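You operate a simulated robot arm through the tools that you are given. There is no shell and no other tool.

You are at the controls of a simulated robot arm. One attempt, no reset.

## Task
Swap the dolly's worn castor for a good one and latch it in.
Fine: the worn one goes in the red socket.

Only the result counts: the job must be done as asked and must still hold three seconds after the hand-in. Knocking over, shifting, dropping, spilling or breaking anything else fails it.

## Robot
A 7-joint arm with a two-finger parallel gripper, fixed in place. Base frame: the origin is on the floor under the middle of its stand, x ahead of it, y to its left, z up; the work surface is at about z = 0.905. Units: m, degrees, N and s.
With the tool pointing down near the work surface it reaches from about 0.38 to 0.9 m from the base axis. Its first joint turns from -143.0 to 143.0 degrees. Payload 3 kg.
The TCP is the grasp point between the finger pads, 0.03 m short of the fingertips. In the tool frame z runs along the fingers and y along their closing line. Largest opening 0.094 m; finger width 0.028, thickness 0.01; the body of the gripper, 0.05 by 0.096 m, starts 0.055 m behind the TCP.
Orientation is told as [roll, pitch, yaw] about the base's x, y, z axes, in that order, counted from this pose: with the fingers straight down and closing along the base's y, the tool's x points along the base's -x, its y along +y and its z along -z.

## Interface
- The arm moves only by the tool step_arm. Its argument "moves" is a list that holds one entry, the list of rows, each a list of 7 numbers: the shift along the tool's x, y, z in mm, then the turn, a rotation vector about the tool's x, y, z in degrees, then the gripper command, from -1 (fully open) to 1 (shut), values between in proportion. In form: [[[x, y, z, rx, ry, rz, jaw], ...]]. A call has 1 to 20 rows; each row is the pose to reach, as a shift and turn from the pose commanded when the call began, along the tool's axes at that moment. Rows are played at 5 a second. More than 0.05 m and 8.6 degrees between two rows, or a gripper value outside its range, and nothing of the call is played. A pose out of reach is approached as far as the arm can. The call stops where the force on the tool passes 40 N (or 10 N more than at its start, if that is more) or the arm is blocked; 0.2 s more then pass. The fingers move at their own pace (about 0.072 m/s each) and stop on an object; they squeeze with about 41 N. The grip force told is the motor's: it shows also when the fingers shut on nothing. Time passes only in rows, and 0.2 s behind the last, so rows that repeat a pose let the fingers close. The reply holds the time, the measured pose of the TCP, the force on the tool along the base axes, the opening and the grip force, in the units named above and with some noise, with the torque about the TCP (base axes, N m) and any sound that the robot's microphone picked up.
- Cameras (640 x 400 px; columns grow to the right, rows downward): "scene" is fixed at [0.2039, -0.5086, 1.667]; the picture's right is [0.70, -0.71, 0.00], its down [-0.42, -0.42, -0.80] and it looks along [0.57, 0.57, -0.60] (base axes); focal length 342 px, centre (320, 200). "wrist" rides on the gripper at [0.076, 0.014, -0.102] in the tool frame; the picture's right is [-0.18, 0.98, 0.00], its down [-0.75, -0.14, -0.64] and it looks along [-0.63, -0.12, 0.77] (tool axes); focal length 243 px, centre (320, 200). There is no depth. A picture from a camera that has moved, and an enlarged one, comes with that camera's place and axes in the base frame and with its lens. The place of the scene camera against the robot may be out by one fixed shift of up to 0.025 m in any direction.
- capture(camera): a new picture of that camera. No time passes.
- close_up(camera, box): a new picture of the part [left, top, right, bottom] of that camera's present view, enlarged. No time passes.
- sign_off(): hands the job in; it is judged then, once.

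Places have to be worked out from the pictures, the camera data and where the tool is seen. Open the gripper and draw the arm clear of the work before you hand the job in, unless the task says otherwise.

The tools are called after ">>>" as a command line: name --argument value ..., lists and objects as JSON in quotes. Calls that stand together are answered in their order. step_arm: Moves the arm, as the interface text tells. Its arguments: {"type":"object","properties":{"moves":{"type":"array"}},"required":["moves"]} The other tools are called the same way: capture (camera) takes a picture; close_up (camera, box) takes an enlarged picture of a part of a camera's view; sign_off () hands the job in.

At the start:

```text
time: 0.0
eef_pos: [0.5331, 0.2578, 1.2586]
ee_rot: [0.0, 0.1, 0.1]
ft_force: [-0.2, -0.6, -0.3]
wrist_torque: [-0.02, 0.02, 0.02]
gripper_width: 0.0943
grasp_force: 0.0
```

scene: 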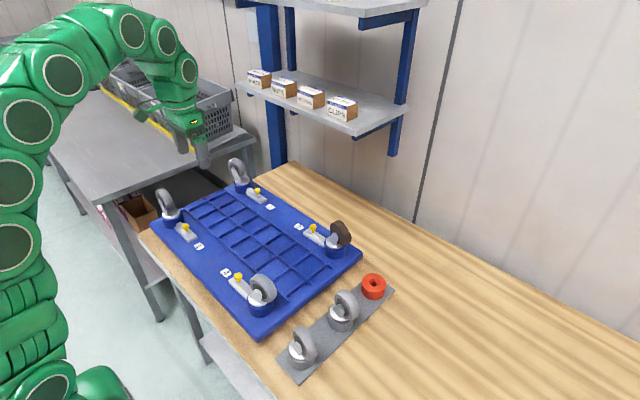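
wrist: 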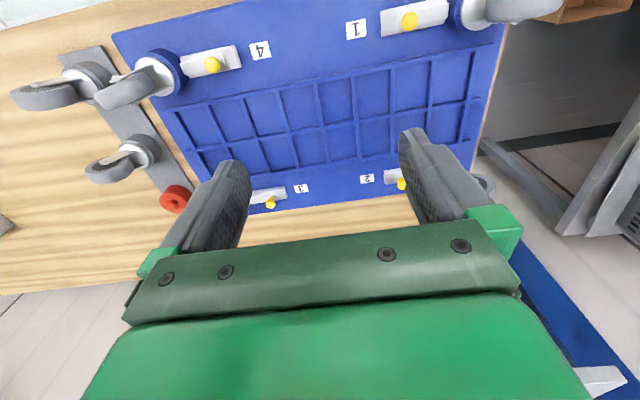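

I see the dolly upside down with four castors, the brown one near label 3 looking worn, and a rack with two castors and a red empty socket. I'll take enlarged views before moving.

>>> close_up --camera "scene" --box '[260, 200, 420, 300]'

>>> close_up --camera "scene" --box '[260, 270, 420, 370]'

>>> close_up --camera "scene" --box '[140, 150, 300, 250]'

>>> close_up --camera "scene" --box '[200, 240, 360, 340]'

>>> close_up --camera "wrist" --box '[0, 20, 320, 220]'

```text
4.00 times, centred on (340, 250) of scene
camera zoom: at [0.2039, -0.5086, 1.667], right [0.7, -0.71, 0.0], down [-0.42, -0.42, -0.8], along [0.57, 0.57, -0.6], focal length 1367 px, centre (240, 0)
```

zoom: 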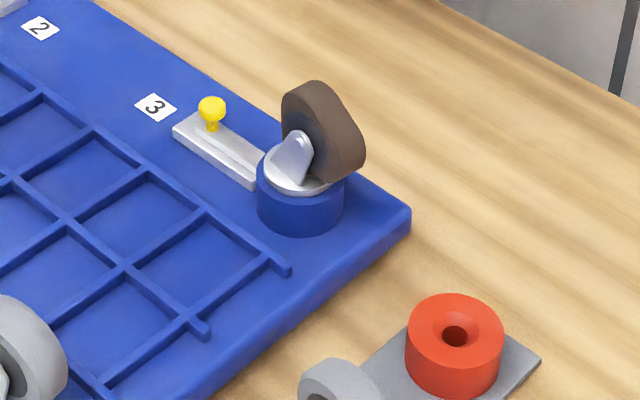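

```text
4.00 times, centred on (340, 320) of scene
camera zoom: at [0.2039, -0.5086, 1.667], right [0.7, -0.71, 0.0], down [-0.42, -0.42, -0.8], along [0.57, 0.57, -0.6], focal length 1367 px, centre (240, -280)
```

zoom: 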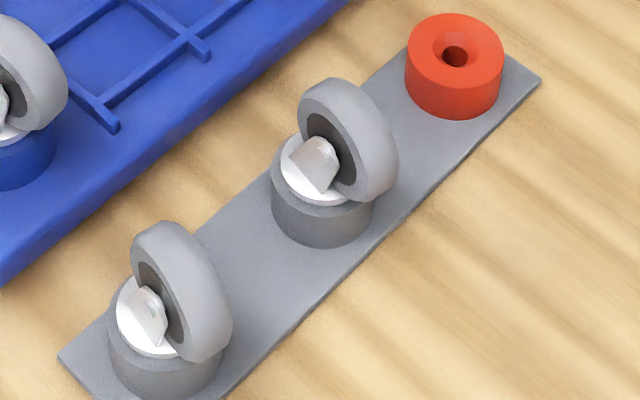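

```text
4.00 times, centred on (220, 200) of scene
camera zoom: at [0.2039, -0.5086, 1.667], right [0.7, -0.71, 0.0], down [-0.42, -0.42, -0.8], along [0.57, 0.57, -0.6], focal length 1367 px, centre (720, 200)
```

zoom: 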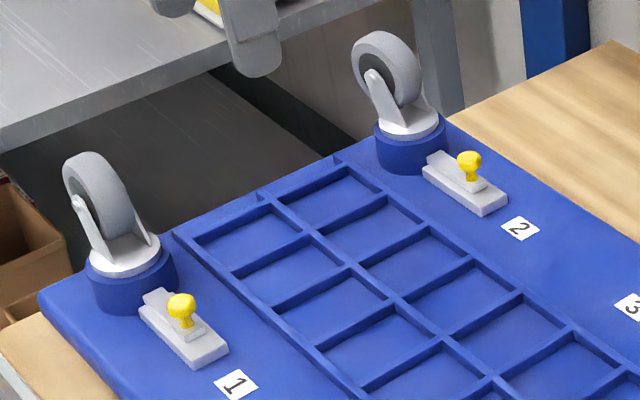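

```text
4.00 times, centred on (280, 290) of scene
camera zoom: at [0.2039, -0.5086, 1.667], right [0.7, -0.71, 0.0], down [-0.42, -0.42, -0.8], along [0.57, 0.57, -0.6], focal length 1367 px, centre (480, -160)
```

zoom: 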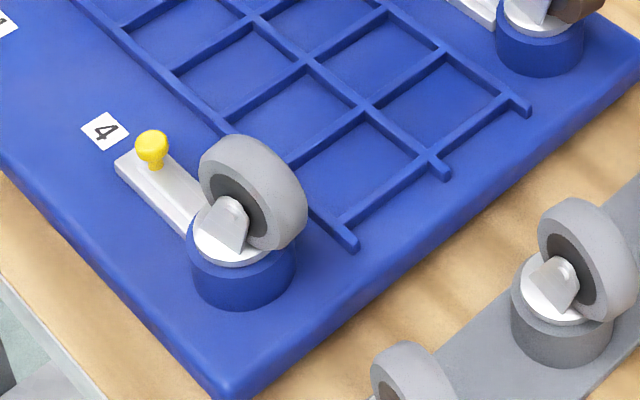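

```text
2.00 times, centred on (160, 120) of wrist
camera zoom: at [0.4572, 0.2726, 1.3606], right [0.18, 0.98, 0.0], down [0.75, -0.14, 0.64], along [0.63, -0.12, -0.77], focal length 485 px, centre (640, 360)
```

zoom: 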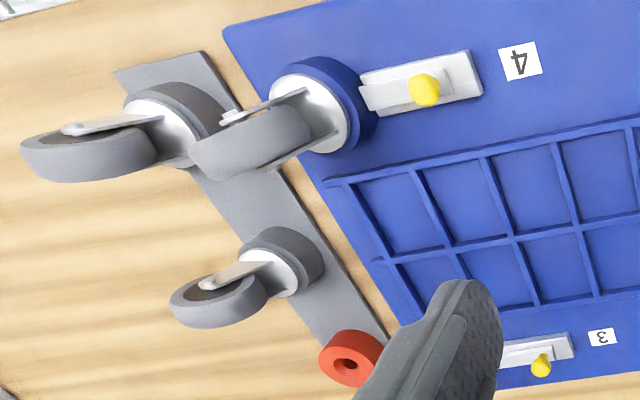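

The worn castor looks like the brown, flat-spotted one at latch 3, roughly (0.735, -0.04). The rack runs along x at y ≈ -0.187, with spares near x ≈ 0.46 and 0.60 and the red socket near x ≈ 0.735. I'll move the wrist camera in for a closer look at latch 3, staying above the empty middle of the dolly.

>>> step_arm --moves '[[[-9, -20, 18, 0, 0, 0, -1], [-18, -41, 36, 0, 0, 0, -1], [-27, -62, 54, 0, 0, 0, -1], [-36, -82, 72, 0, 0, 0, -1], [-45, -103, 90, 0, 0, 0, -1], [-53, -124, 108, 0, 0, 0, -1], [-62, -144, 126, 0, 0, 0, -1], [-71, -165, 144, 0, 0, 0, -1], [-80, -185, 162, 0, 0, 0, -1], [-89, -206, 170, 0, 0, 0, -1]]]'

>>> capture --camera "wrist"

>>> capture --camera "scene"

```text
time: 2.2
eef_pos: [0.6216, 0.0533, 1.0876]
ee_rot: [0.0, -0.1, 0.1]
ft_force: [-0.1, -0.3, -0.7]
wrist_torque: [0.0, 0.0, -0.01]
gripper_width: 0.0939
grasp_force: 0.0
```

```text
taken
camera wrist: at [0.5452, 0.0677, 1.1899], right [0.18, 0.98, 0.0], down [0.75, -0.14, 0.64], along [0.63, -0.12, -0.77], focal length 243 px, centre (320, 200)
```

wrist: 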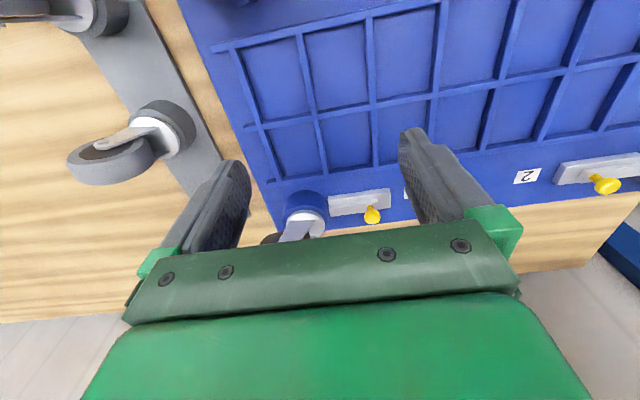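

```text
taken
```

scene: 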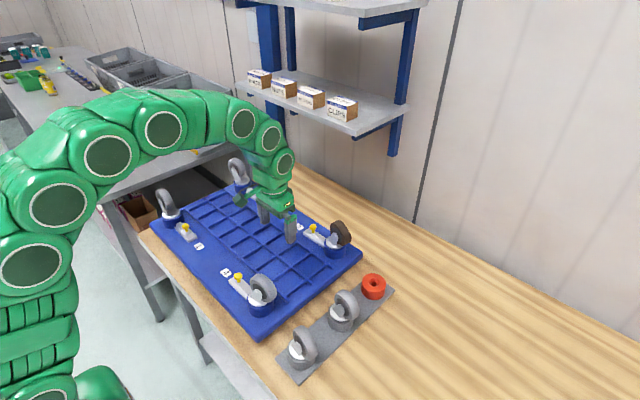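

The wrist picture shows latch 3 between the fingers. I'll enlarge that view and compare it with latch 2, then enlarge the scene view of the latches and the spares.

>>> close_up --camera "wrist" --box '[250, 170, 410, 270]'

>>> close_up --camera "wrist" --box '[480, 120, 640, 220]'

>>> close_up --camera "scene" --box '[290, 210, 370, 260]'

>>> close_up --camera "scene" --box '[220, 260, 300, 310]'

>>> close_up --camera "scene" --box '[310, 280, 390, 330]'

>>> close_up --camera "scene" --box '[270, 320, 350, 370]'

```text
4.00 times, centred on (330, 220) of wrist
camera zoom: at [0.5452, 0.0677, 1.1899], right [0.18, 0.98, 0.0], down [0.75, -0.14, 0.64], along [0.63, -0.12, -0.77], focal length 970 px, centre (280, 120)
```

zoom: 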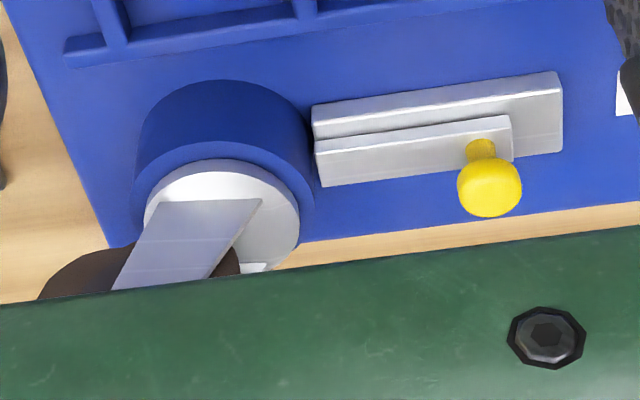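

```text
4.00 times, centred on (560, 170) of wrist
camera zoom: at [0.5452, 0.0677, 1.1899], right [0.18, 0.98, 0.0], down [0.75, -0.14, 0.64], along [0.63, -0.12, -0.77], focal length 970 px, centre (-640, 320)
```

zoom: 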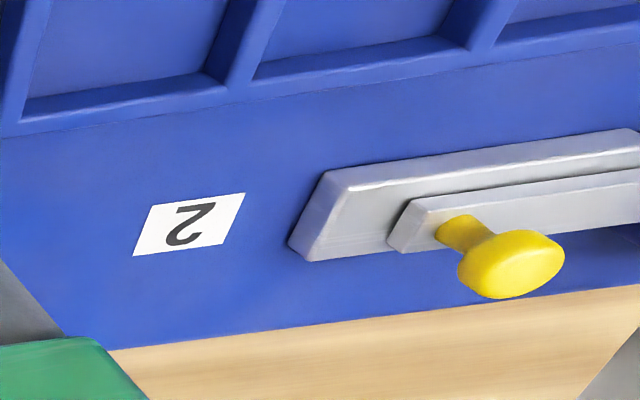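

```text
8.00 times, centred on (330, 235) of scene
camera zoom: at [0.2039, -0.5086, 1.667], right [0.7, -0.71, 0.0], down [-0.42, -0.42, -0.8], along [0.57, 0.57, -0.6], focal length 2734 px, centre (240, -80)
```

zoom: 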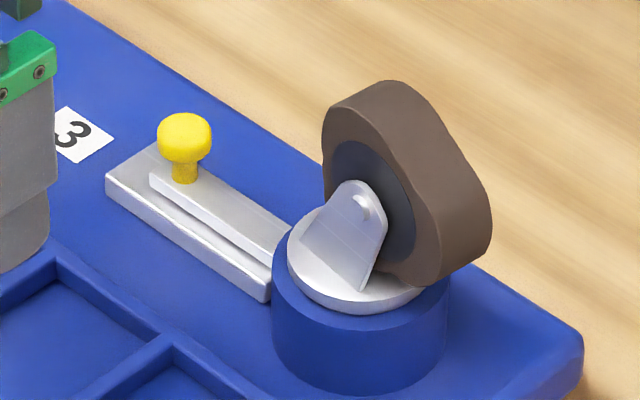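

```text
8.00 times, centred on (260, 285) of scene
camera zoom: at [0.2039, -0.5086, 1.667], right [0.7, -0.71, 0.0], down [-0.42, -0.42, -0.8], along [0.57, 0.57, -0.6], focal length 2734 px, centre (800, -480)
```

zoom: 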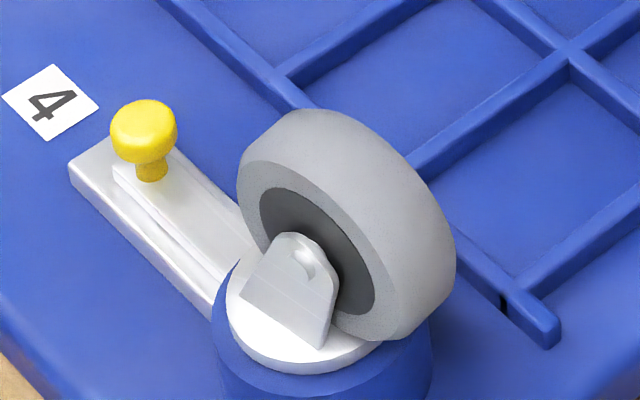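

```text
8.00 times, centred on (350, 305) of scene
camera zoom: at [0.2039, -0.5086, 1.667], right [0.7, -0.71, 0.0], down [-0.42, -0.42, -0.8], along [0.57, 0.57, -0.6], focal length 2734 px, centre (80, -640)
```

zoom: 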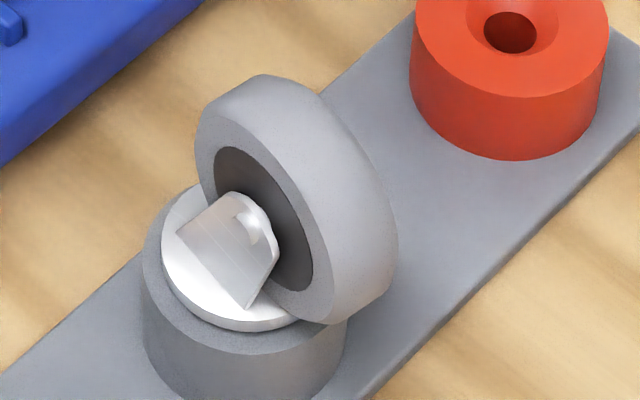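

```text
8.00 times, centred on (310, 345) of scene
camera zoom: at [0.2039, -0.5086, 1.667], right [0.7, -0.71, 0.0], down [-0.42, -0.42, -0.8], along [0.57, 0.57, -0.6], focal length 2734 px, centre (400, -960)
```

zoom: 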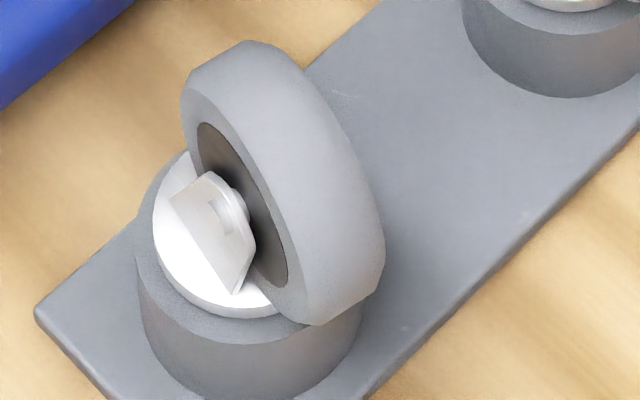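

Castor 3's wheel is clearly brown and has flat spots. I want a steeper look at latch 3, so I'll shift the camera forward and left, keeping the fingertips above the wheel tops and watching the shelf.

>>> step_arm --moves '[[[-20, 12, -4, 0, 0, 0, -1], [-40, 25, -8, 0, 0, 0, -1], [-60, 38, -12, 0, 0, 0, -1], [-80, 50, -15, 0, 0, 0, -1]]]'

>>> capture --camera "wrist"

>>> capture --camera "scene"

```text
time: 3.2
eef_pos: [0.7018, 0.103, 1.1051]
ee_rot: [0.0, -0.1, 0.1]
ft_force: [-0.5, 0.8, -0.8]
wrist_torque: [0.04, 0.02, -0.01]
gripper_width: 0.0942
grasp_force: 0.1
```

```text
taken
camera wrist: at [0.6259, 0.1173, 1.2061], right [0.18, 0.98, 0.0], down [0.75, -0.14, 0.64], along [0.63, -0.12, -0.77], focal length 243 px, centre (320, 200)
```

wrist: 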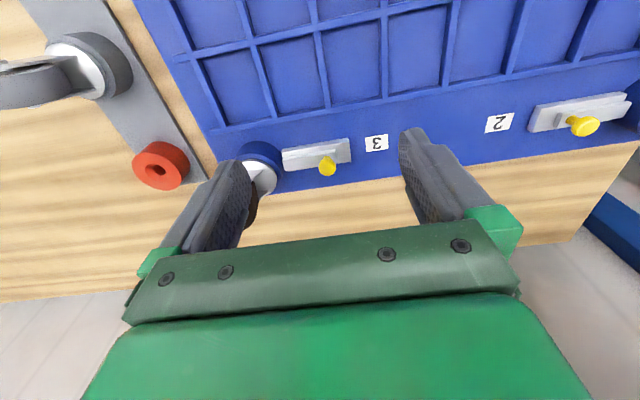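

```text
taken
```

scene: 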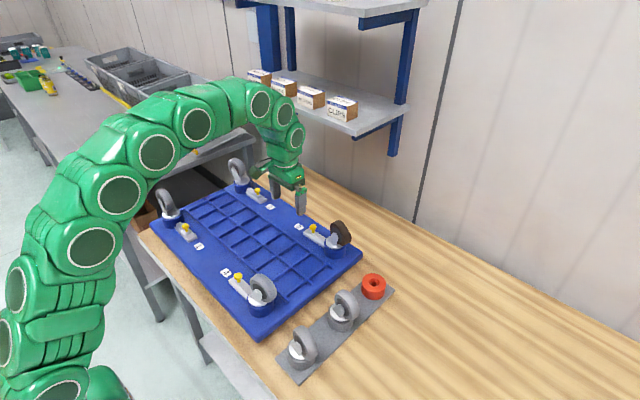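

Latch 3 is now in clear view. I'll enlarge it, along with latch 2 and the castor at socket 3.

>>> close_up --camera "wrist" --box '[230, 120, 390, 220]'

>>> close_up --camera "wrist" --box '[480, 70, 640, 170]'

>>> close_up --camera "wrist" --box '[0, 0, 240, 150]'

>>> close_up --camera "wrist" --box '[110, 120, 270, 220]'

```text
4.00 times, centred on (310, 170) of wrist
camera zoom: at [0.6259, 0.1173, 1.2061], right [0.18, 0.98, 0.0], down [0.75, -0.14, 0.64], along [0.63, -0.12, -0.77], focal length 970 px, centre (360, 320)
```

zoom: 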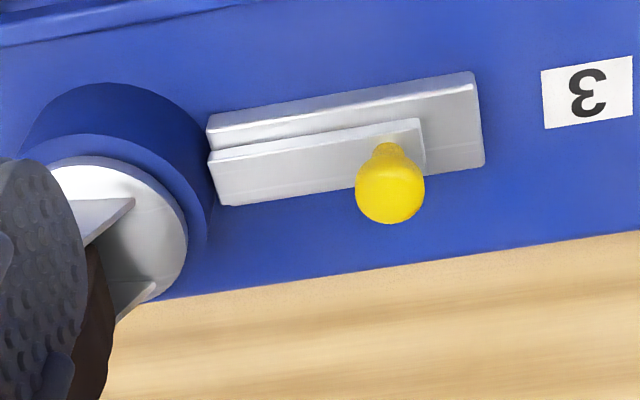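

```text
4.00 times, centred on (560, 120) of wrist
camera zoom: at [0.6259, 0.1173, 1.2061], right [0.18, 0.98, 0.0], down [0.75, -0.14, 0.64], along [0.63, -0.12, -0.77], focal length 970 px, centre (-640, 520)
```

zoom: 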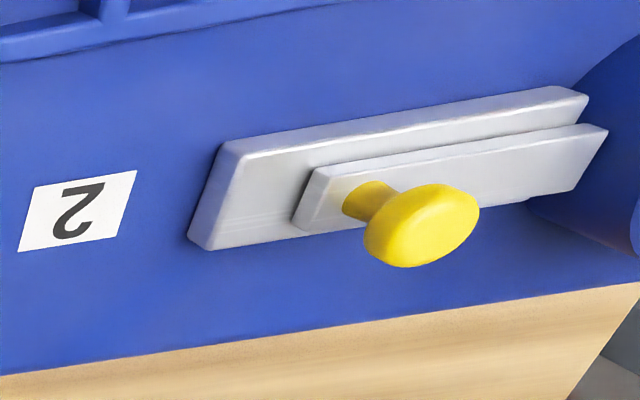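

```text
2.67 times, centred on (120, 75) of wrist
camera zoom: at [0.6259, 0.1173, 1.2061], right [0.18, 0.98, 0.0], down [0.75, -0.14, 0.64], along [0.63, -0.12, -0.77], focal length 647 px, centre (853, 533)
```

zoom: 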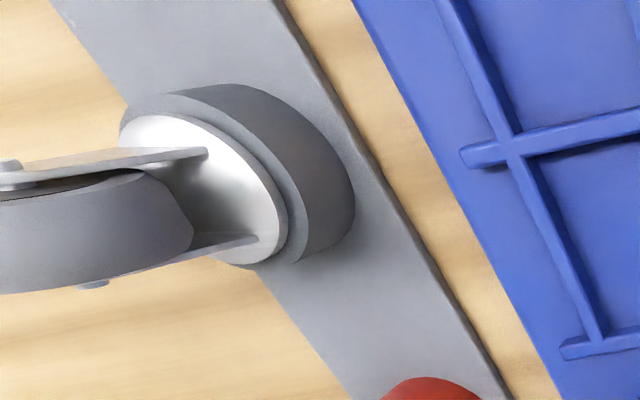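

```text
4.00 times, centred on (190, 170) of wrist
camera zoom: at [0.6259, 0.1173, 1.2061], right [0.18, 0.98, 0.0], down [0.75, -0.14, 0.64], along [0.63, -0.12, -0.77], focal length 970 px, centre (840, 320)
```

zoom: 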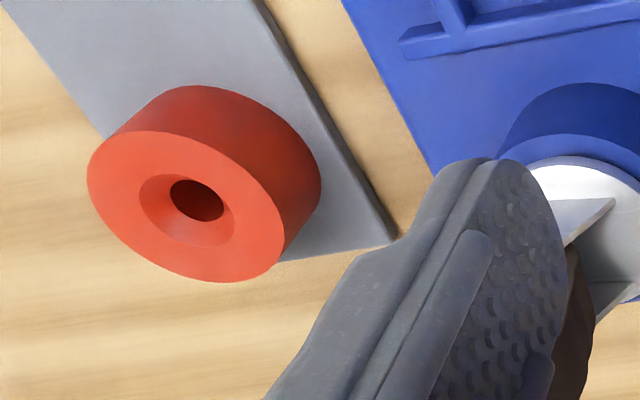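

Latches 1 to 4 all look alike, with the bolts run toward the castors, so latch 3 appears closed. Before touching anything I'll inspect the two rack spares, starting with the middle one.

>>> step_arm --moves '[[[10, -20, -10, 0, 0, 0, -1], [20, -50, -20, 0, 0, 0, -1], [35, -80, -25, 0, 0, 0, -1], [50, -110, -25, 0, 0, 0, -1], [65, -140, -25, 0, 0, 0, -1], [80, -170, -25, 0, 0, 0, -1], [92, -200, -25, 0, 0, 0, -1], [102, -223, -25, 0, 0, 0, -1]]]'

>>> capture --camera "wrist"

>>> close_up --camera "wrist" --box '[140, 40, 340, 165]'

```text
time: 5.0
eef_pos: [0.6011, -0.1213, 1.132]
ee_rot: [0.0, -0.2, 0.1]
ft_force: [0.5, 0.4, 0.2]
wrist_torque: [-0.04, 0.0, 0.03]
gripper_width: 0.0941
grasp_force: 0.1
```

```text
taken
camera wrist: at [0.5247, -0.1059, 1.2324], right [0.18, 0.98, 0.0], down [0.75, -0.14, 0.64], along [0.63, -0.12, -0.77], focal length 243 px, centre (320, 200)
```

wrist: 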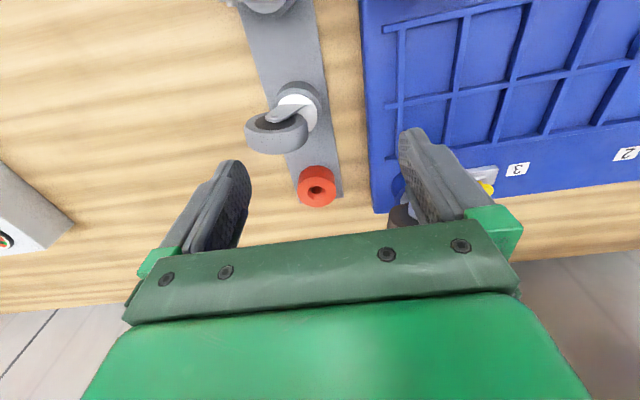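

```text
3.20 times, centred on (240, 102) of wrist
camera zoom: at [0.5247, -0.1059, 1.2324], right [0.18, 0.98, 0.0], down [0.75, -0.14, 0.64], along [0.63, -0.12, -0.77], focal length 776 px, centre (576, 512)
```

zoom: 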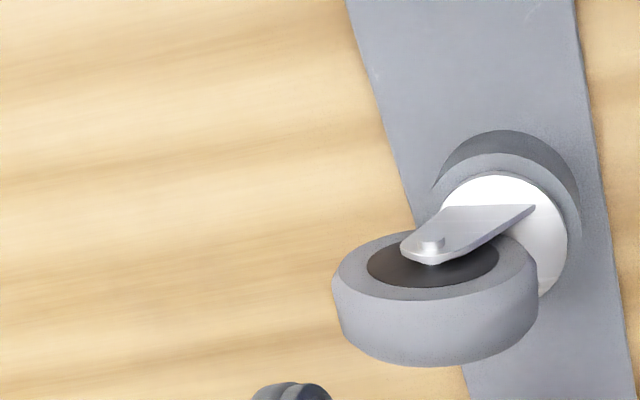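

The middle spare is in clear view. I'll zoom in tighter on its tread and the red socket before moving to the near spare.

>>> close_up --camera "wrist" --box '[230, 70, 342, 140]'

>>> close_up --camera "wrist" --box '[260, 140, 388, 220]'

>>> step_arm --moves '[[[25, 0, 0, 0, 0, 0, -1], [50, 0, 0, 0, 0, 0, -1], [75, 0, 0, 0, 0, 0, -1], [100, 0, 0, 0, 0, 0, -1], [125, 0, 0, 0, 0, 0, -1]]]'

>>> capture --camera "wrist"

>>> close_up --camera "wrist" --box '[230, 70, 342, 140]'

```text
5.71 times, centred on (286, 105) of wrist
camera zoom: at [0.5247, -0.1059, 1.2324], right [0.18, 0.98, 0.0], down [0.75, -0.14, 0.64], along [0.63, -0.12, -0.77], focal length 1386 px, centre (514, 743)
```

zoom: 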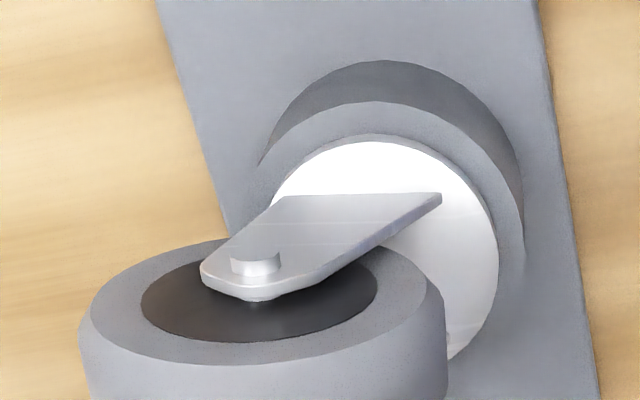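

```text
5.00 times, centred on (324, 180) of wrist
camera zoom: at [0.5247, -0.1059, 1.2324], right [0.18, 0.98, 0.0], down [0.75, -0.14, 0.64], along [0.63, -0.12, -0.77], focal length 1213 px, centre (300, 300)
```

zoom: 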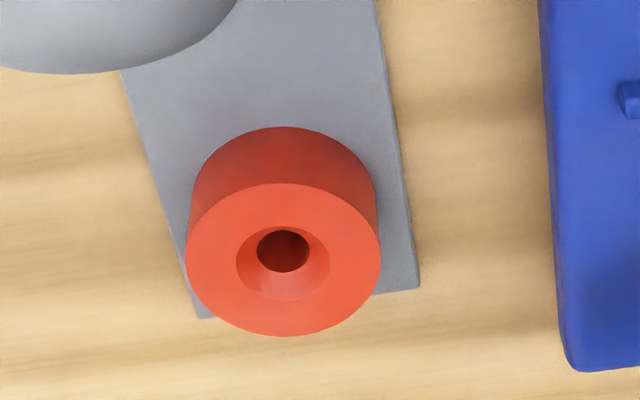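

```text
time: 6.2
eef_pos: [0.476, -0.1215, 1.1285]
ee_rot: [0.1, 0.0, 0.1]
ft_force: [0.0, -0.3, -0.1]
wrist_torque: [-0.02, 0.0, 0.02]
gripper_width: 0.094
grasp_force: 0.1
```

```text
taken
camera wrist: at [0.4, -0.107, 1.2296], right [0.18, 0.98, 0.0], down [0.75, -0.14, 0.64], along [0.63, -0.12, -0.77], focal length 243 px, centre (320, 200)
```

wrist: 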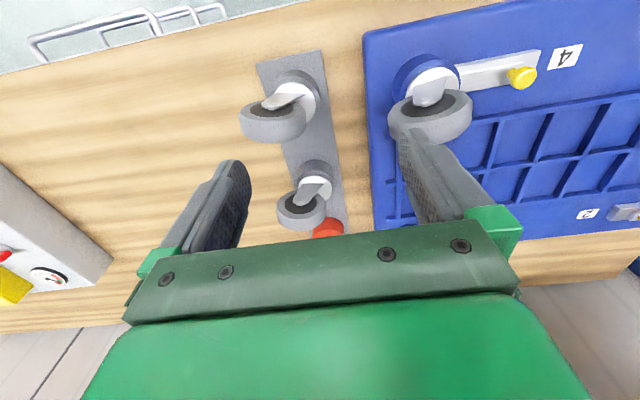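

```text
5.71 times, centred on (286, 105) of wrist
camera zoom: at [0.4, -0.107, 1.2296], right [0.18, 0.98, 0.0], down [0.75, -0.14, 0.64], along [0.63, -0.12, -0.77], focal length 1386 px, centre (514, 743)
```

zoom: 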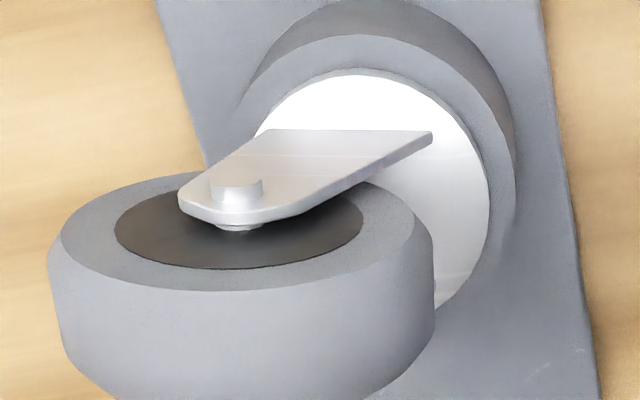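

Both spares look similar so far. I'll zoom in hard on each from the scene camera and this wrist view, to compare rim shape, hub and stem.

>>> close_up --camera "scene" --box '[280, 320, 328, 350]'

>>> close_up --camera "scene" --box '[280, 345, 328, 375]'

>>> close_up --camera "scene" --box '[320, 285, 368, 315]'

>>> close_up --camera "scene" --box '[320, 310, 368, 340]'

>>> close_up --camera "wrist" --box '[230, 80, 326, 140]'

>>> close_up --camera "wrist" --box '[260, 170, 356, 230]'

```text
13.33 times, centred on (304, 335) of scene
camera zoom: at [0.2039, -0.5086, 1.667], right [0.7, -0.71, 0.0], down [-0.42, -0.42, -0.8], along [0.57, 0.57, -0.6], focal length 4556 px, centre (533, -1600)
```

zoom: 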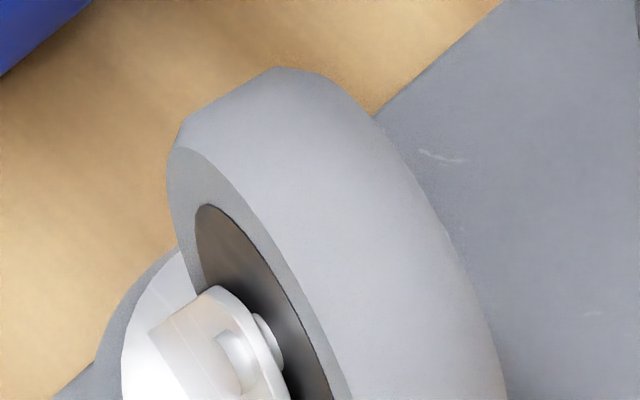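

```text
13.33 times, centred on (304, 360) of scene
camera zoom: at [0.2039, -0.5086, 1.667], right [0.7, -0.71, 0.0], down [-0.42, -0.42, -0.8], along [0.57, 0.57, -0.6], focal length 4556 px, centre (533, -1933)
```

zoom: 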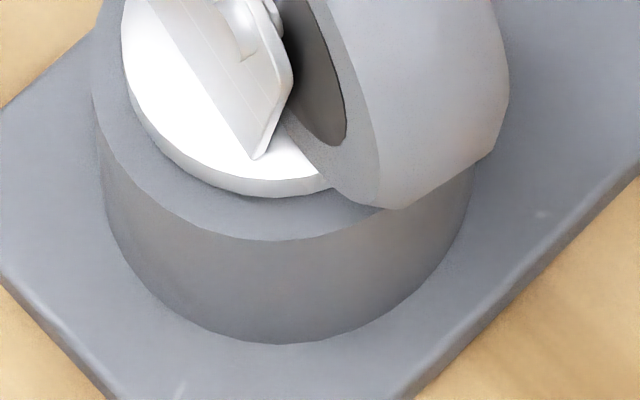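

```text
13.33 times, centred on (344, 300) of scene
camera zoom: at [0.2039, -0.5086, 1.667], right [0.7, -0.71, 0.0], down [-0.42, -0.42, -0.8], along [0.57, 0.57, -0.6], focal length 4556 px, centre (0, -1133)
```

zoom: 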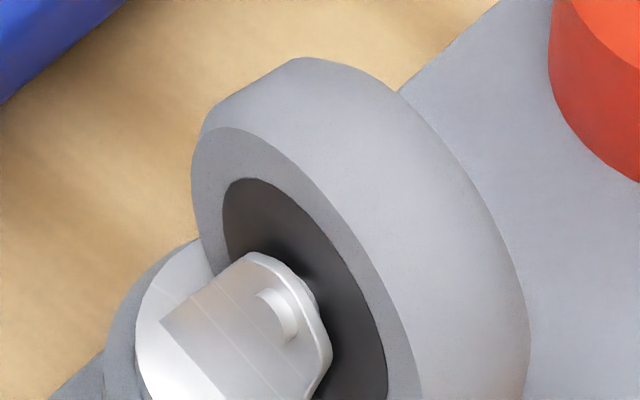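

```text
13.33 times, centred on (344, 325) of scene
camera zoom: at [0.2039, -0.5086, 1.667], right [0.7, -0.71, 0.0], down [-0.42, -0.42, -0.8], along [0.57, 0.57, -0.6], focal length 4556 px, centre (0, -1467)
```

zoom: 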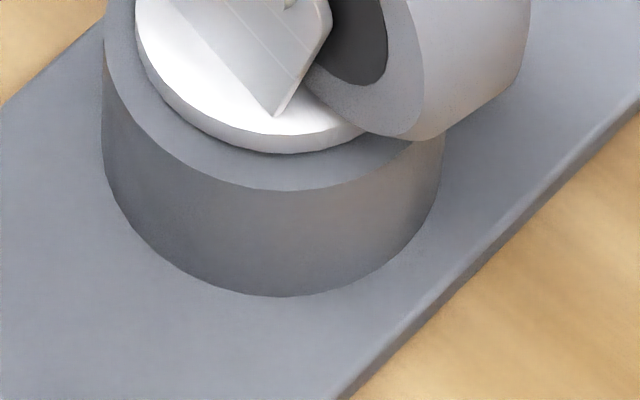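

```text
6.67 times, centred on (278, 110) of wrist
camera zoom: at [0.4, -0.107, 1.2296], right [0.18, 0.98, 0.0], down [0.75, -0.14, 0.64], along [0.63, -0.12, -0.77], focal length 1618 px, centre (600, 800)
```

zoom: 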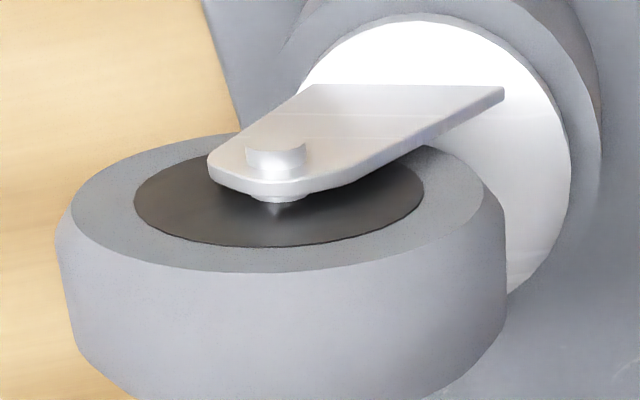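

```text
6.67 times, centred on (308, 200) of wrist
camera zoom: at [0.4, -0.107, 1.2296], right [0.18, 0.98, 0.0], down [0.75, -0.14, 0.64], along [0.63, -0.12, -0.77], focal length 1618 px, centre (400, 200)
```

zoom: 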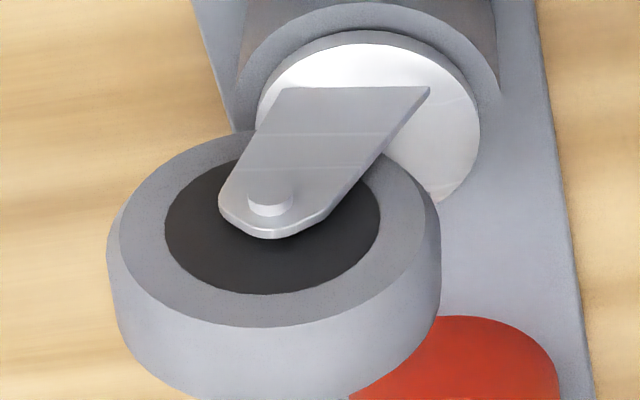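

Both spares look round, chamfered and alike, so either should serve, and I'll check the wheel thickness when gripping. Next I'll hover the camera over castor 3 to measure it and the latch precisely.

>>> step_arm --moves '[[[-30, 8, 0, 0, 0, 0, -1], [-60, 16, 0, 0, 0, 0, -1], [-90, 24, 0, 0, 0, 0, -1], [-120, 32, 0, 0, 0, 0, -1], [-150, 40, 0, 0, 0, 0, -1], [-180, 48, 0, 0, 0, 0, -1], [-205, 56, 0, 0, 0, 0, -1], [-224, 61, 0, 0, 0, 0, -1]]]'

>>> capture --camera "wrist"

>>> close_up --camera "wrist" --box '[240, 60, 480, 210]'

>>> capture --camera "scene"

```text
time: 8.0
eef_pos: [0.7007, -0.0588, 1.1307]
ee_rot: [0.1, 0.0, 0.1]
ft_force: [0.0, 1.2, 0.4]
wrist_torque: [0.02, -0.03, 0.0]
gripper_width: 0.0939
grasp_force: 0.0
```

```text
taken
camera wrist: at [0.6251, -0.0446, 1.2314], right [0.18, 0.98, 0.0], down [0.75, -0.14, 0.64], along [0.63, -0.12, -0.77], focal length 243 px, centre (320, 200)
```

wrist: 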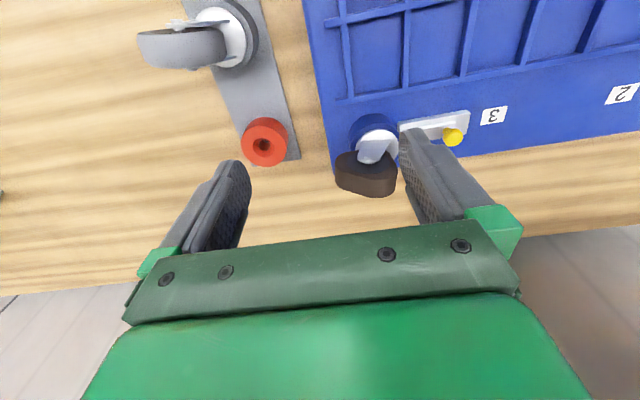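

```text
2.67 times, centred on (360, 135) of wrist
camera zoom: at [0.6251, -0.0446, 1.2314], right [0.18, 0.98, 0.0], down [0.75, -0.14, 0.64], along [0.63, -0.12, -0.77], focal length 647 px, centre (213, 373)
```

zoom: 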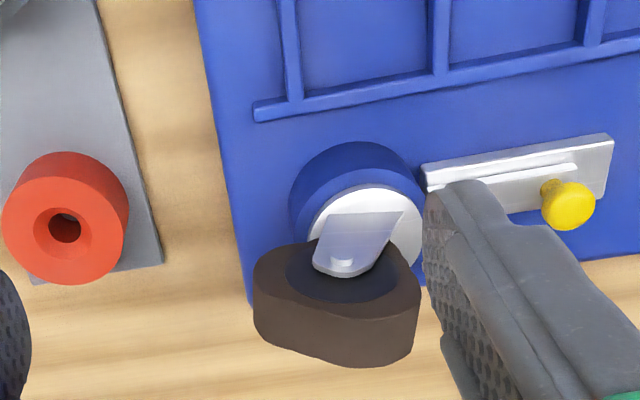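

```text
taken
```

scene: 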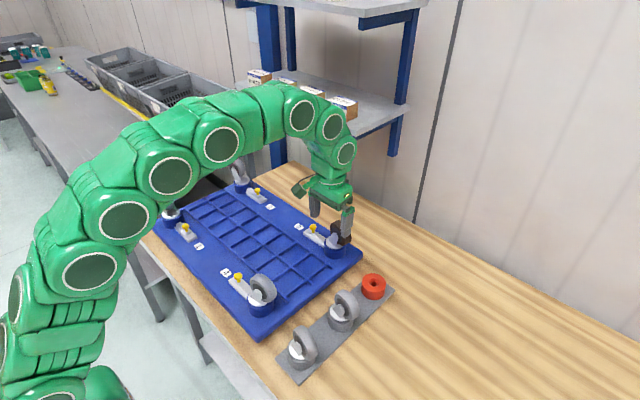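

Triangulating the knob across three wrist views gives about (0.790, 0.0965, 0.945), agreeing to within 1–2 mm. Everything sits roughly 5 cm lower than the quoted work surface height suggests. I'll zoom in on castor 3 from this pose to measure the wheel.

>>> close_up --camera "wrist" --box '[320, 100, 448, 180]'

>>> close_up --camera "wrist" --box '[320, 130, 416, 210]'

>>> close_up --camera "scene" --box '[300, 205, 380, 255]'

```text
5.00 times, centred on (384, 140) of wrist
camera zoom: at [0.6251, -0.0446, 1.2314], right [0.18, 0.98, 0.0], down [0.75, -0.14, 0.64], along [0.63, -0.12, -0.77], focal length 1213 px, centre (0, 500)
```

zoom: 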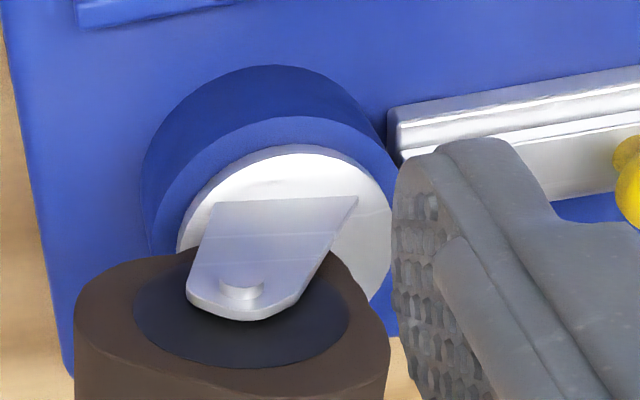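

```text
5.00 times, centred on (368, 170) of wrist
camera zoom: at [0.6251, -0.0446, 1.2314], right [0.18, 0.98, 0.0], down [0.75, -0.14, 0.64], along [0.63, -0.12, -0.77], focal length 1213 px, centre (80, 350)
```

zoom: 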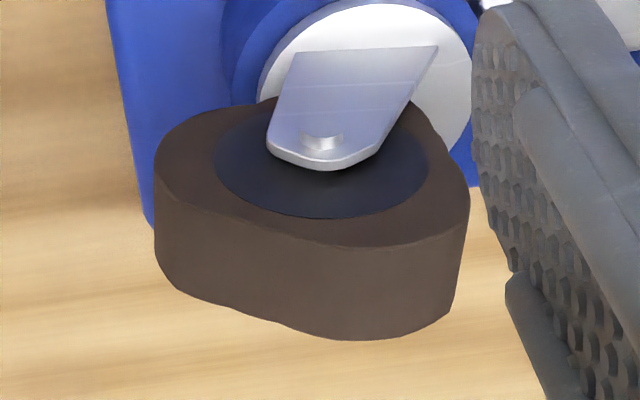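

```text
8.00 times, centred on (340, 230) of scene
camera zoom: at [0.2039, -0.5086, 1.667], right [0.7, -0.71, 0.0], down [-0.42, -0.42, -0.8], along [0.57, 0.57, -0.6], focal length 2734 px, centre (160, -40)
```

zoom: 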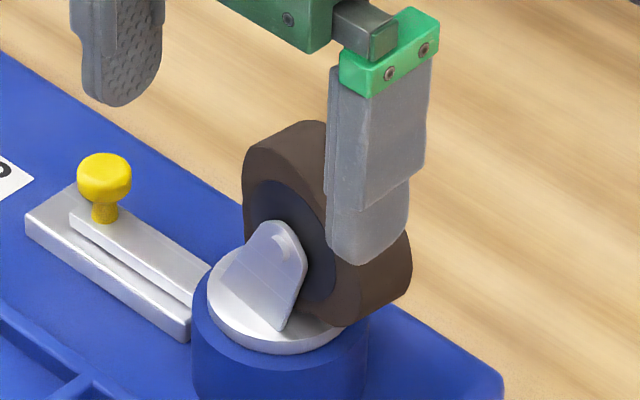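

Working estimates: the castor 3 stem axis is at about (0.785, 0.001) with the socket top near z ≈ 0.943. The red socket is at about (0.778, -0.158, 0.903), and the spares are at x ≈ 0.638 and 0.498 on the same y. I'll go to the latch knob first, dropping low before moving forward so the wrist stays below the shelf, with the jaws half closed.

>>> step_arm --moves '[[[0, 30, 5, 0, 0, 0, -0.05], [0, 65, 15, 0, 0, 0, -0.05], [0, 100, 30, 0, 0, 0, -0.05], [0, 135, 45, 0, 0, 0, -0.05], [0, 155, 65, 0, 0, 0, -0.05], [-5, 155, 90, 0, 0, 0, -0.05], [-15, 155, 115, 0, 0, 0, -0.05], [-30, 155, 130, 0, 0, 0, -0.05], [-50, 155, 130, 0, 0, 0, -0.05], [-70, 155, 130, 0, 0, 0, -0.05], [-80, 155, 130, 0, 0, 0, -0.05]]]'

>>> capture --camera "wrist"

>>> capture --camera "scene"

```text
time: 10.4
eef_pos: [0.7786, 0.0957, 0.9983]
ee_rot: [-0.1, 0.0, 0.2]
ft_force: [-0.5, 0.6, -0.4]
wrist_torque: [0.0, 0.0, -0.01]
gripper_width: 0.0492
grasp_force: 0.2
```

```text
taken
camera wrist: at [0.7033, 0.1097, 1.0998], right [0.18, 0.98, 0.0], down [0.75, -0.14, 0.64], along [0.63, -0.12, -0.77], focal length 243 px, centre (320, 200)
```

wrist: 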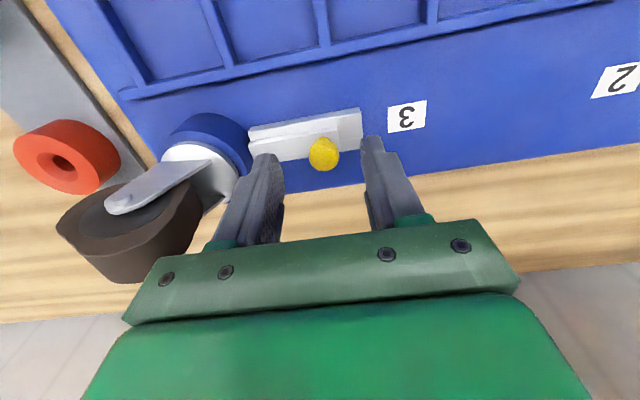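

```text
taken
```

scene: 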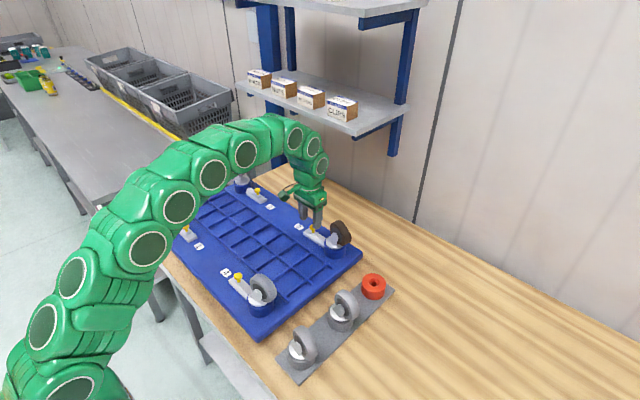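

The arm sits well below the shelf and the knob is between the half-open fingers. I'll zoom in on the knob and castor to refine positions from this close view.

>>> close_up --camera "wrist" --box '[236, 100, 396, 200]'

>>> close_up --camera "wrist" --box '[40, 100, 280, 250]'

>>> close_up --camera "scene" --box '[280, 190, 376, 250]'

```text
4.00 times, centred on (316, 150) of wrist
camera zoom: at [0.7033, 0.1097, 1.0998], right [0.18, 0.98, 0.0], down [0.75, -0.14, 0.64], along [0.63, -0.12, -0.77], focal length 970 px, centre (336, 400)
```

zoom: 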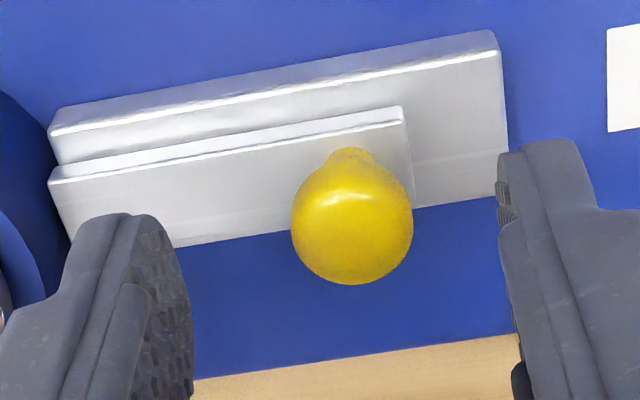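

```text
2.67 times, centred on (160, 175) of wrist
camera zoom: at [0.7033, 0.1097, 1.0998], right [0.18, 0.98, 0.0], down [0.75, -0.14, 0.64], along [0.63, -0.12, -0.77], focal length 647 px, centre (747, 267)
```

zoom: 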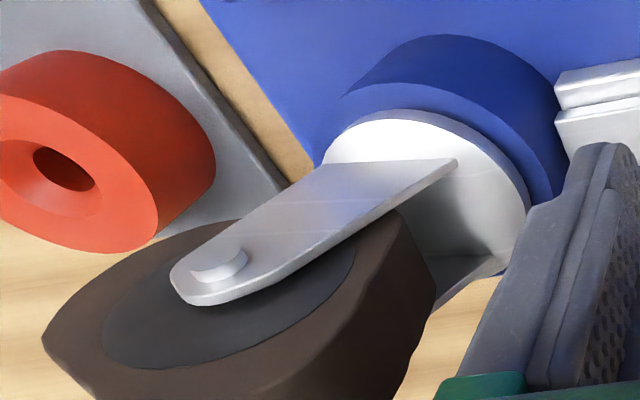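

```text
6.67 times, centred on (328, 220) of scene
camera zoom: at [0.2039, -0.5086, 1.667], right [0.7, -0.71, 0.0], down [-0.42, -0.42, -0.8], along [0.57, 0.57, -0.6], focal length 2278 px, centre (267, 67)
```

zoom: 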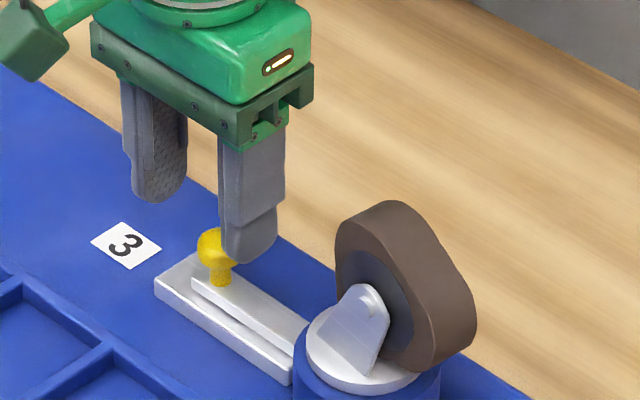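

This view confirms the knob head at about (0.790, 0.0966, 0.945), roughly 22 mm across. I'll lower so the fingertips end near z ≈ 0.936, above the bolt, then close gently on the knob.

>>> step_arm --moves '[[[-6, 1, 8, 0, 0, 0, -0.05], [-11, 1.5, 16, 0, 0, 0, -0.05], [-11, 1.5, 24, 0, 0, 0, -0.05], [-11, 1.5, 32, 0, 0, 0, -0.05], [-11, 1.5, 32, 0, 0, 0, -0.05]]]'

>>> close_up --camera "wrist" --box '[236, 100, 396, 200]'

>>> close_up --camera "scene" --box '[280, 190, 376, 250]'

```text
time: 11.6
eef_pos: [0.7908, 0.0976, 0.9678]
ee_rot: [0.0, 0.0, 0.1]
ft_force: [-0.3, 0.6, -0.7]
wrist_torque: [0.03, -0.03, 0.02]
gripper_width: 0.0493
grasp_force: 0.0
```

```text
4.00 times, centred on (316, 150) of wrist
camera zoom: at [0.7146, 0.1113, 1.069], right [0.18, 0.98, 0.0], down [0.75, -0.14, 0.64], along [0.63, -0.12, -0.77], focal length 970 px, centre (336, 400)
```

zoom: 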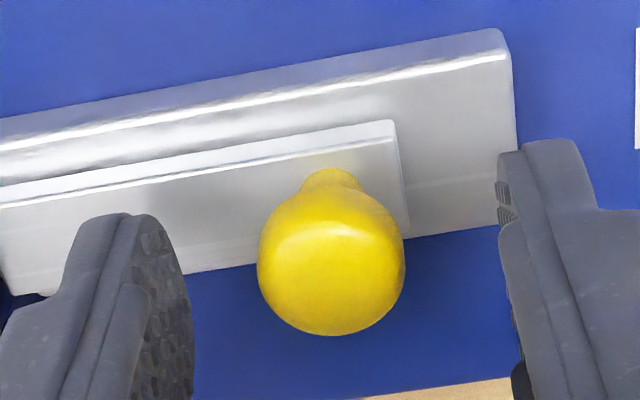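

```text
6.67 times, centred on (328, 220) of scene
camera zoom: at [0.2039, -0.5086, 1.667], right [0.7, -0.71, 0.0], down [-0.42, -0.42, -0.8], along [0.57, 0.57, -0.6], focal length 2278 px, centre (267, 67)
```

zoom: 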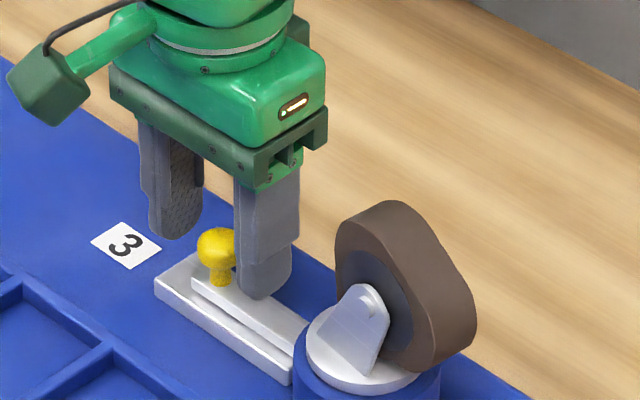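

The fingers straddle the knob centrally. I'll close on it and check the readings.

>>> step_arm --moves '[[[0, 0, 0, 0, 0, 0, 0.4], [0, 0, 0, 0, 0, 0, 0.7], [0, 0, 0, 0, 0, 0, 0.7], [0, 0, 0, 0, 0, 0, 0.7]]]'

>>> close_up --camera "wrist" --box '[236, 100, 396, 200]'

```text
time: 12.6
eef_pos: [0.789, 0.0972, 0.9675]
ee_rot: [0.1, -0.1, 0.1]
ft_force: [-0.7, -2.0, 0.5]
wrist_torque: [-0.05, 0.03, -0.01]
gripper_width: 0.0209
grasp_force: 45.3
```

```text
4.00 times, centred on (316, 150) of wrist
camera zoom: at [0.7145, 0.1111, 1.069], right [0.18, 0.98, 0.0], down [0.75, -0.14, 0.64], along [0.63, -0.12, -0.77], focal length 970 px, centre (336, 400)
```

zoom: 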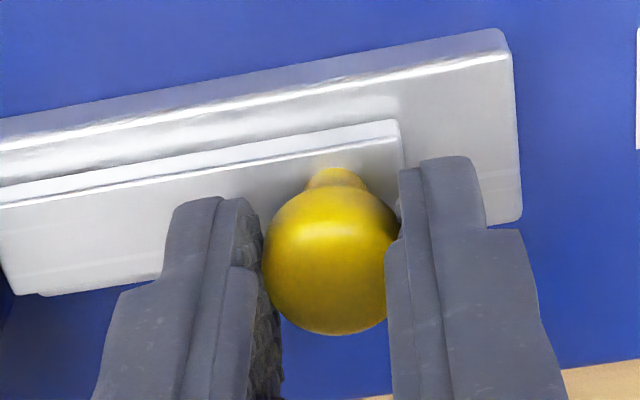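

The knob is gripped at 21 mm opening. I'll pull it away from the castor along +y in small steps and watch the force.

>>> step_arm --moves '[[[0, 2, 0, 0, 0, 0, 0.7], [0, 4, 0, 0, 0, 0, 0.7], [0, 6, 0, 0, 0, 0, 0.7], [0, 8, 0, 0, 0, 0, 0.7], [0, 10, 0, 0, 0, 0, 0.7]]]'

>>> close_up --camera "wrist" --box '[236, 100, 396, 200]'

>>> close_up --camera "scene" --box '[280, 190, 376, 250]'

```text
time: 13.8
eef_pos: [0.7896, 0.1065, 0.9673]
ee_rot: [0.1, 0.0, 0.2]
ft_force: [-0.7, 0.3, 4.0]
wrist_torque: [-0.06, -0.21, 0.03]
gripper_width: 0.0204
grasp_force: 44.7
```

```text
4.00 times, centred on (316, 150) of wrist
camera zoom: at [0.7145, 0.1215, 1.069], right [0.18, 0.98, 0.0], down [0.75, -0.14, 0.64], along [0.63, -0.12, -0.77], focal length 970 px, centre (336, 400)
```

zoom: 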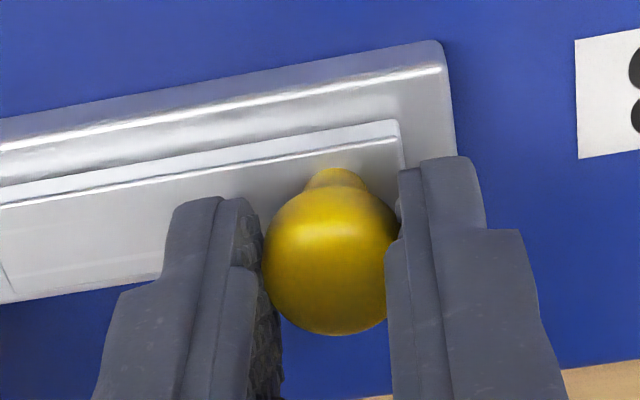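

```text
6.67 times, centred on (328, 220) of scene
camera zoom: at [0.2039, -0.5086, 1.667], right [0.7, -0.71, 0.0], down [-0.42, -0.42, -0.8], along [0.57, 0.57, -0.6], focal length 2278 px, centre (267, 67)
```

zoom: 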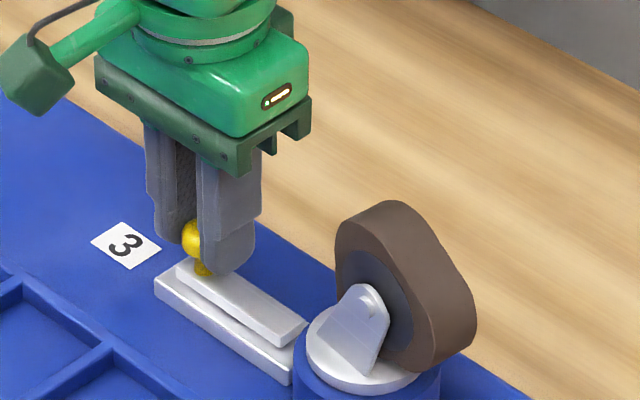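

The bolt slides with the knob and its tip has come away from the socket. I'll keep pulling to find the stop.

>>> step_arm --moves '[[[0, 2, 0, 0, 0, 0, 0.7], [0, 4, 0, 0, 0, 0, 0.7], [0, 6, 0, 0, 0, 0, 0.7], [0, 8, 0, 0, 0, 0, 0.7]]]'

>>> close_up --camera "wrist" --box '[236, 100, 396, 200]'

>>> close_up --camera "scene" --box '[280, 190, 376, 250]'

```text
time: 14.8
eef_pos: [0.7908, 0.1125, 0.9679]
ee_rot: [-0.1, 0.0, 0.0]
ft_force: [0.6, -20.8, 11.1]
wrist_torque: [-0.54, 0.23, -0.03]
gripper_width: 0.0208
grasp_force: 44.7
```

```text
4.00 times, centred on (316, 150) of wrist
camera zoom: at [0.7145, 0.1275, 1.0689], right [0.18, 0.98, 0.0], down [0.75, -0.14, 0.64], along [0.63, -0.12, -0.77], focal length 970 px, centre (336, 400)
```

zoom: 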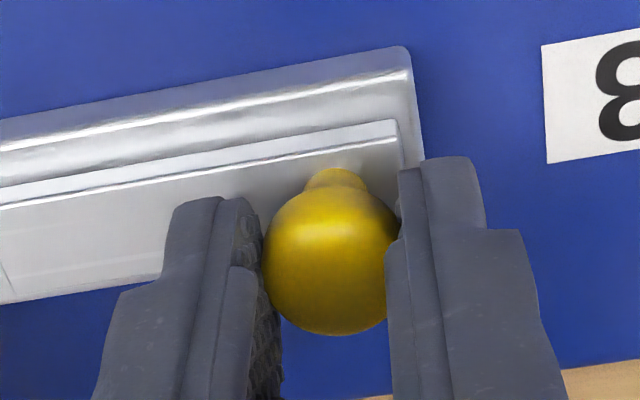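

```text
6.67 times, centred on (328, 220) of scene
camera zoom: at [0.2039, -0.5086, 1.667], right [0.7, -0.71, 0.0], down [-0.42, -0.42, -0.8], along [0.57, 0.57, -0.6], focal length 2278 px, centre (267, 67)
```

zoom: 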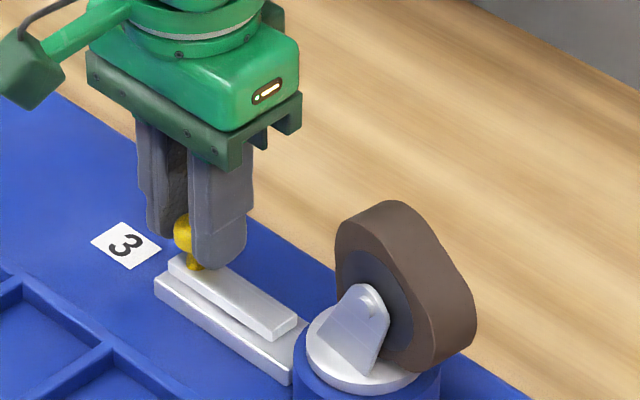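

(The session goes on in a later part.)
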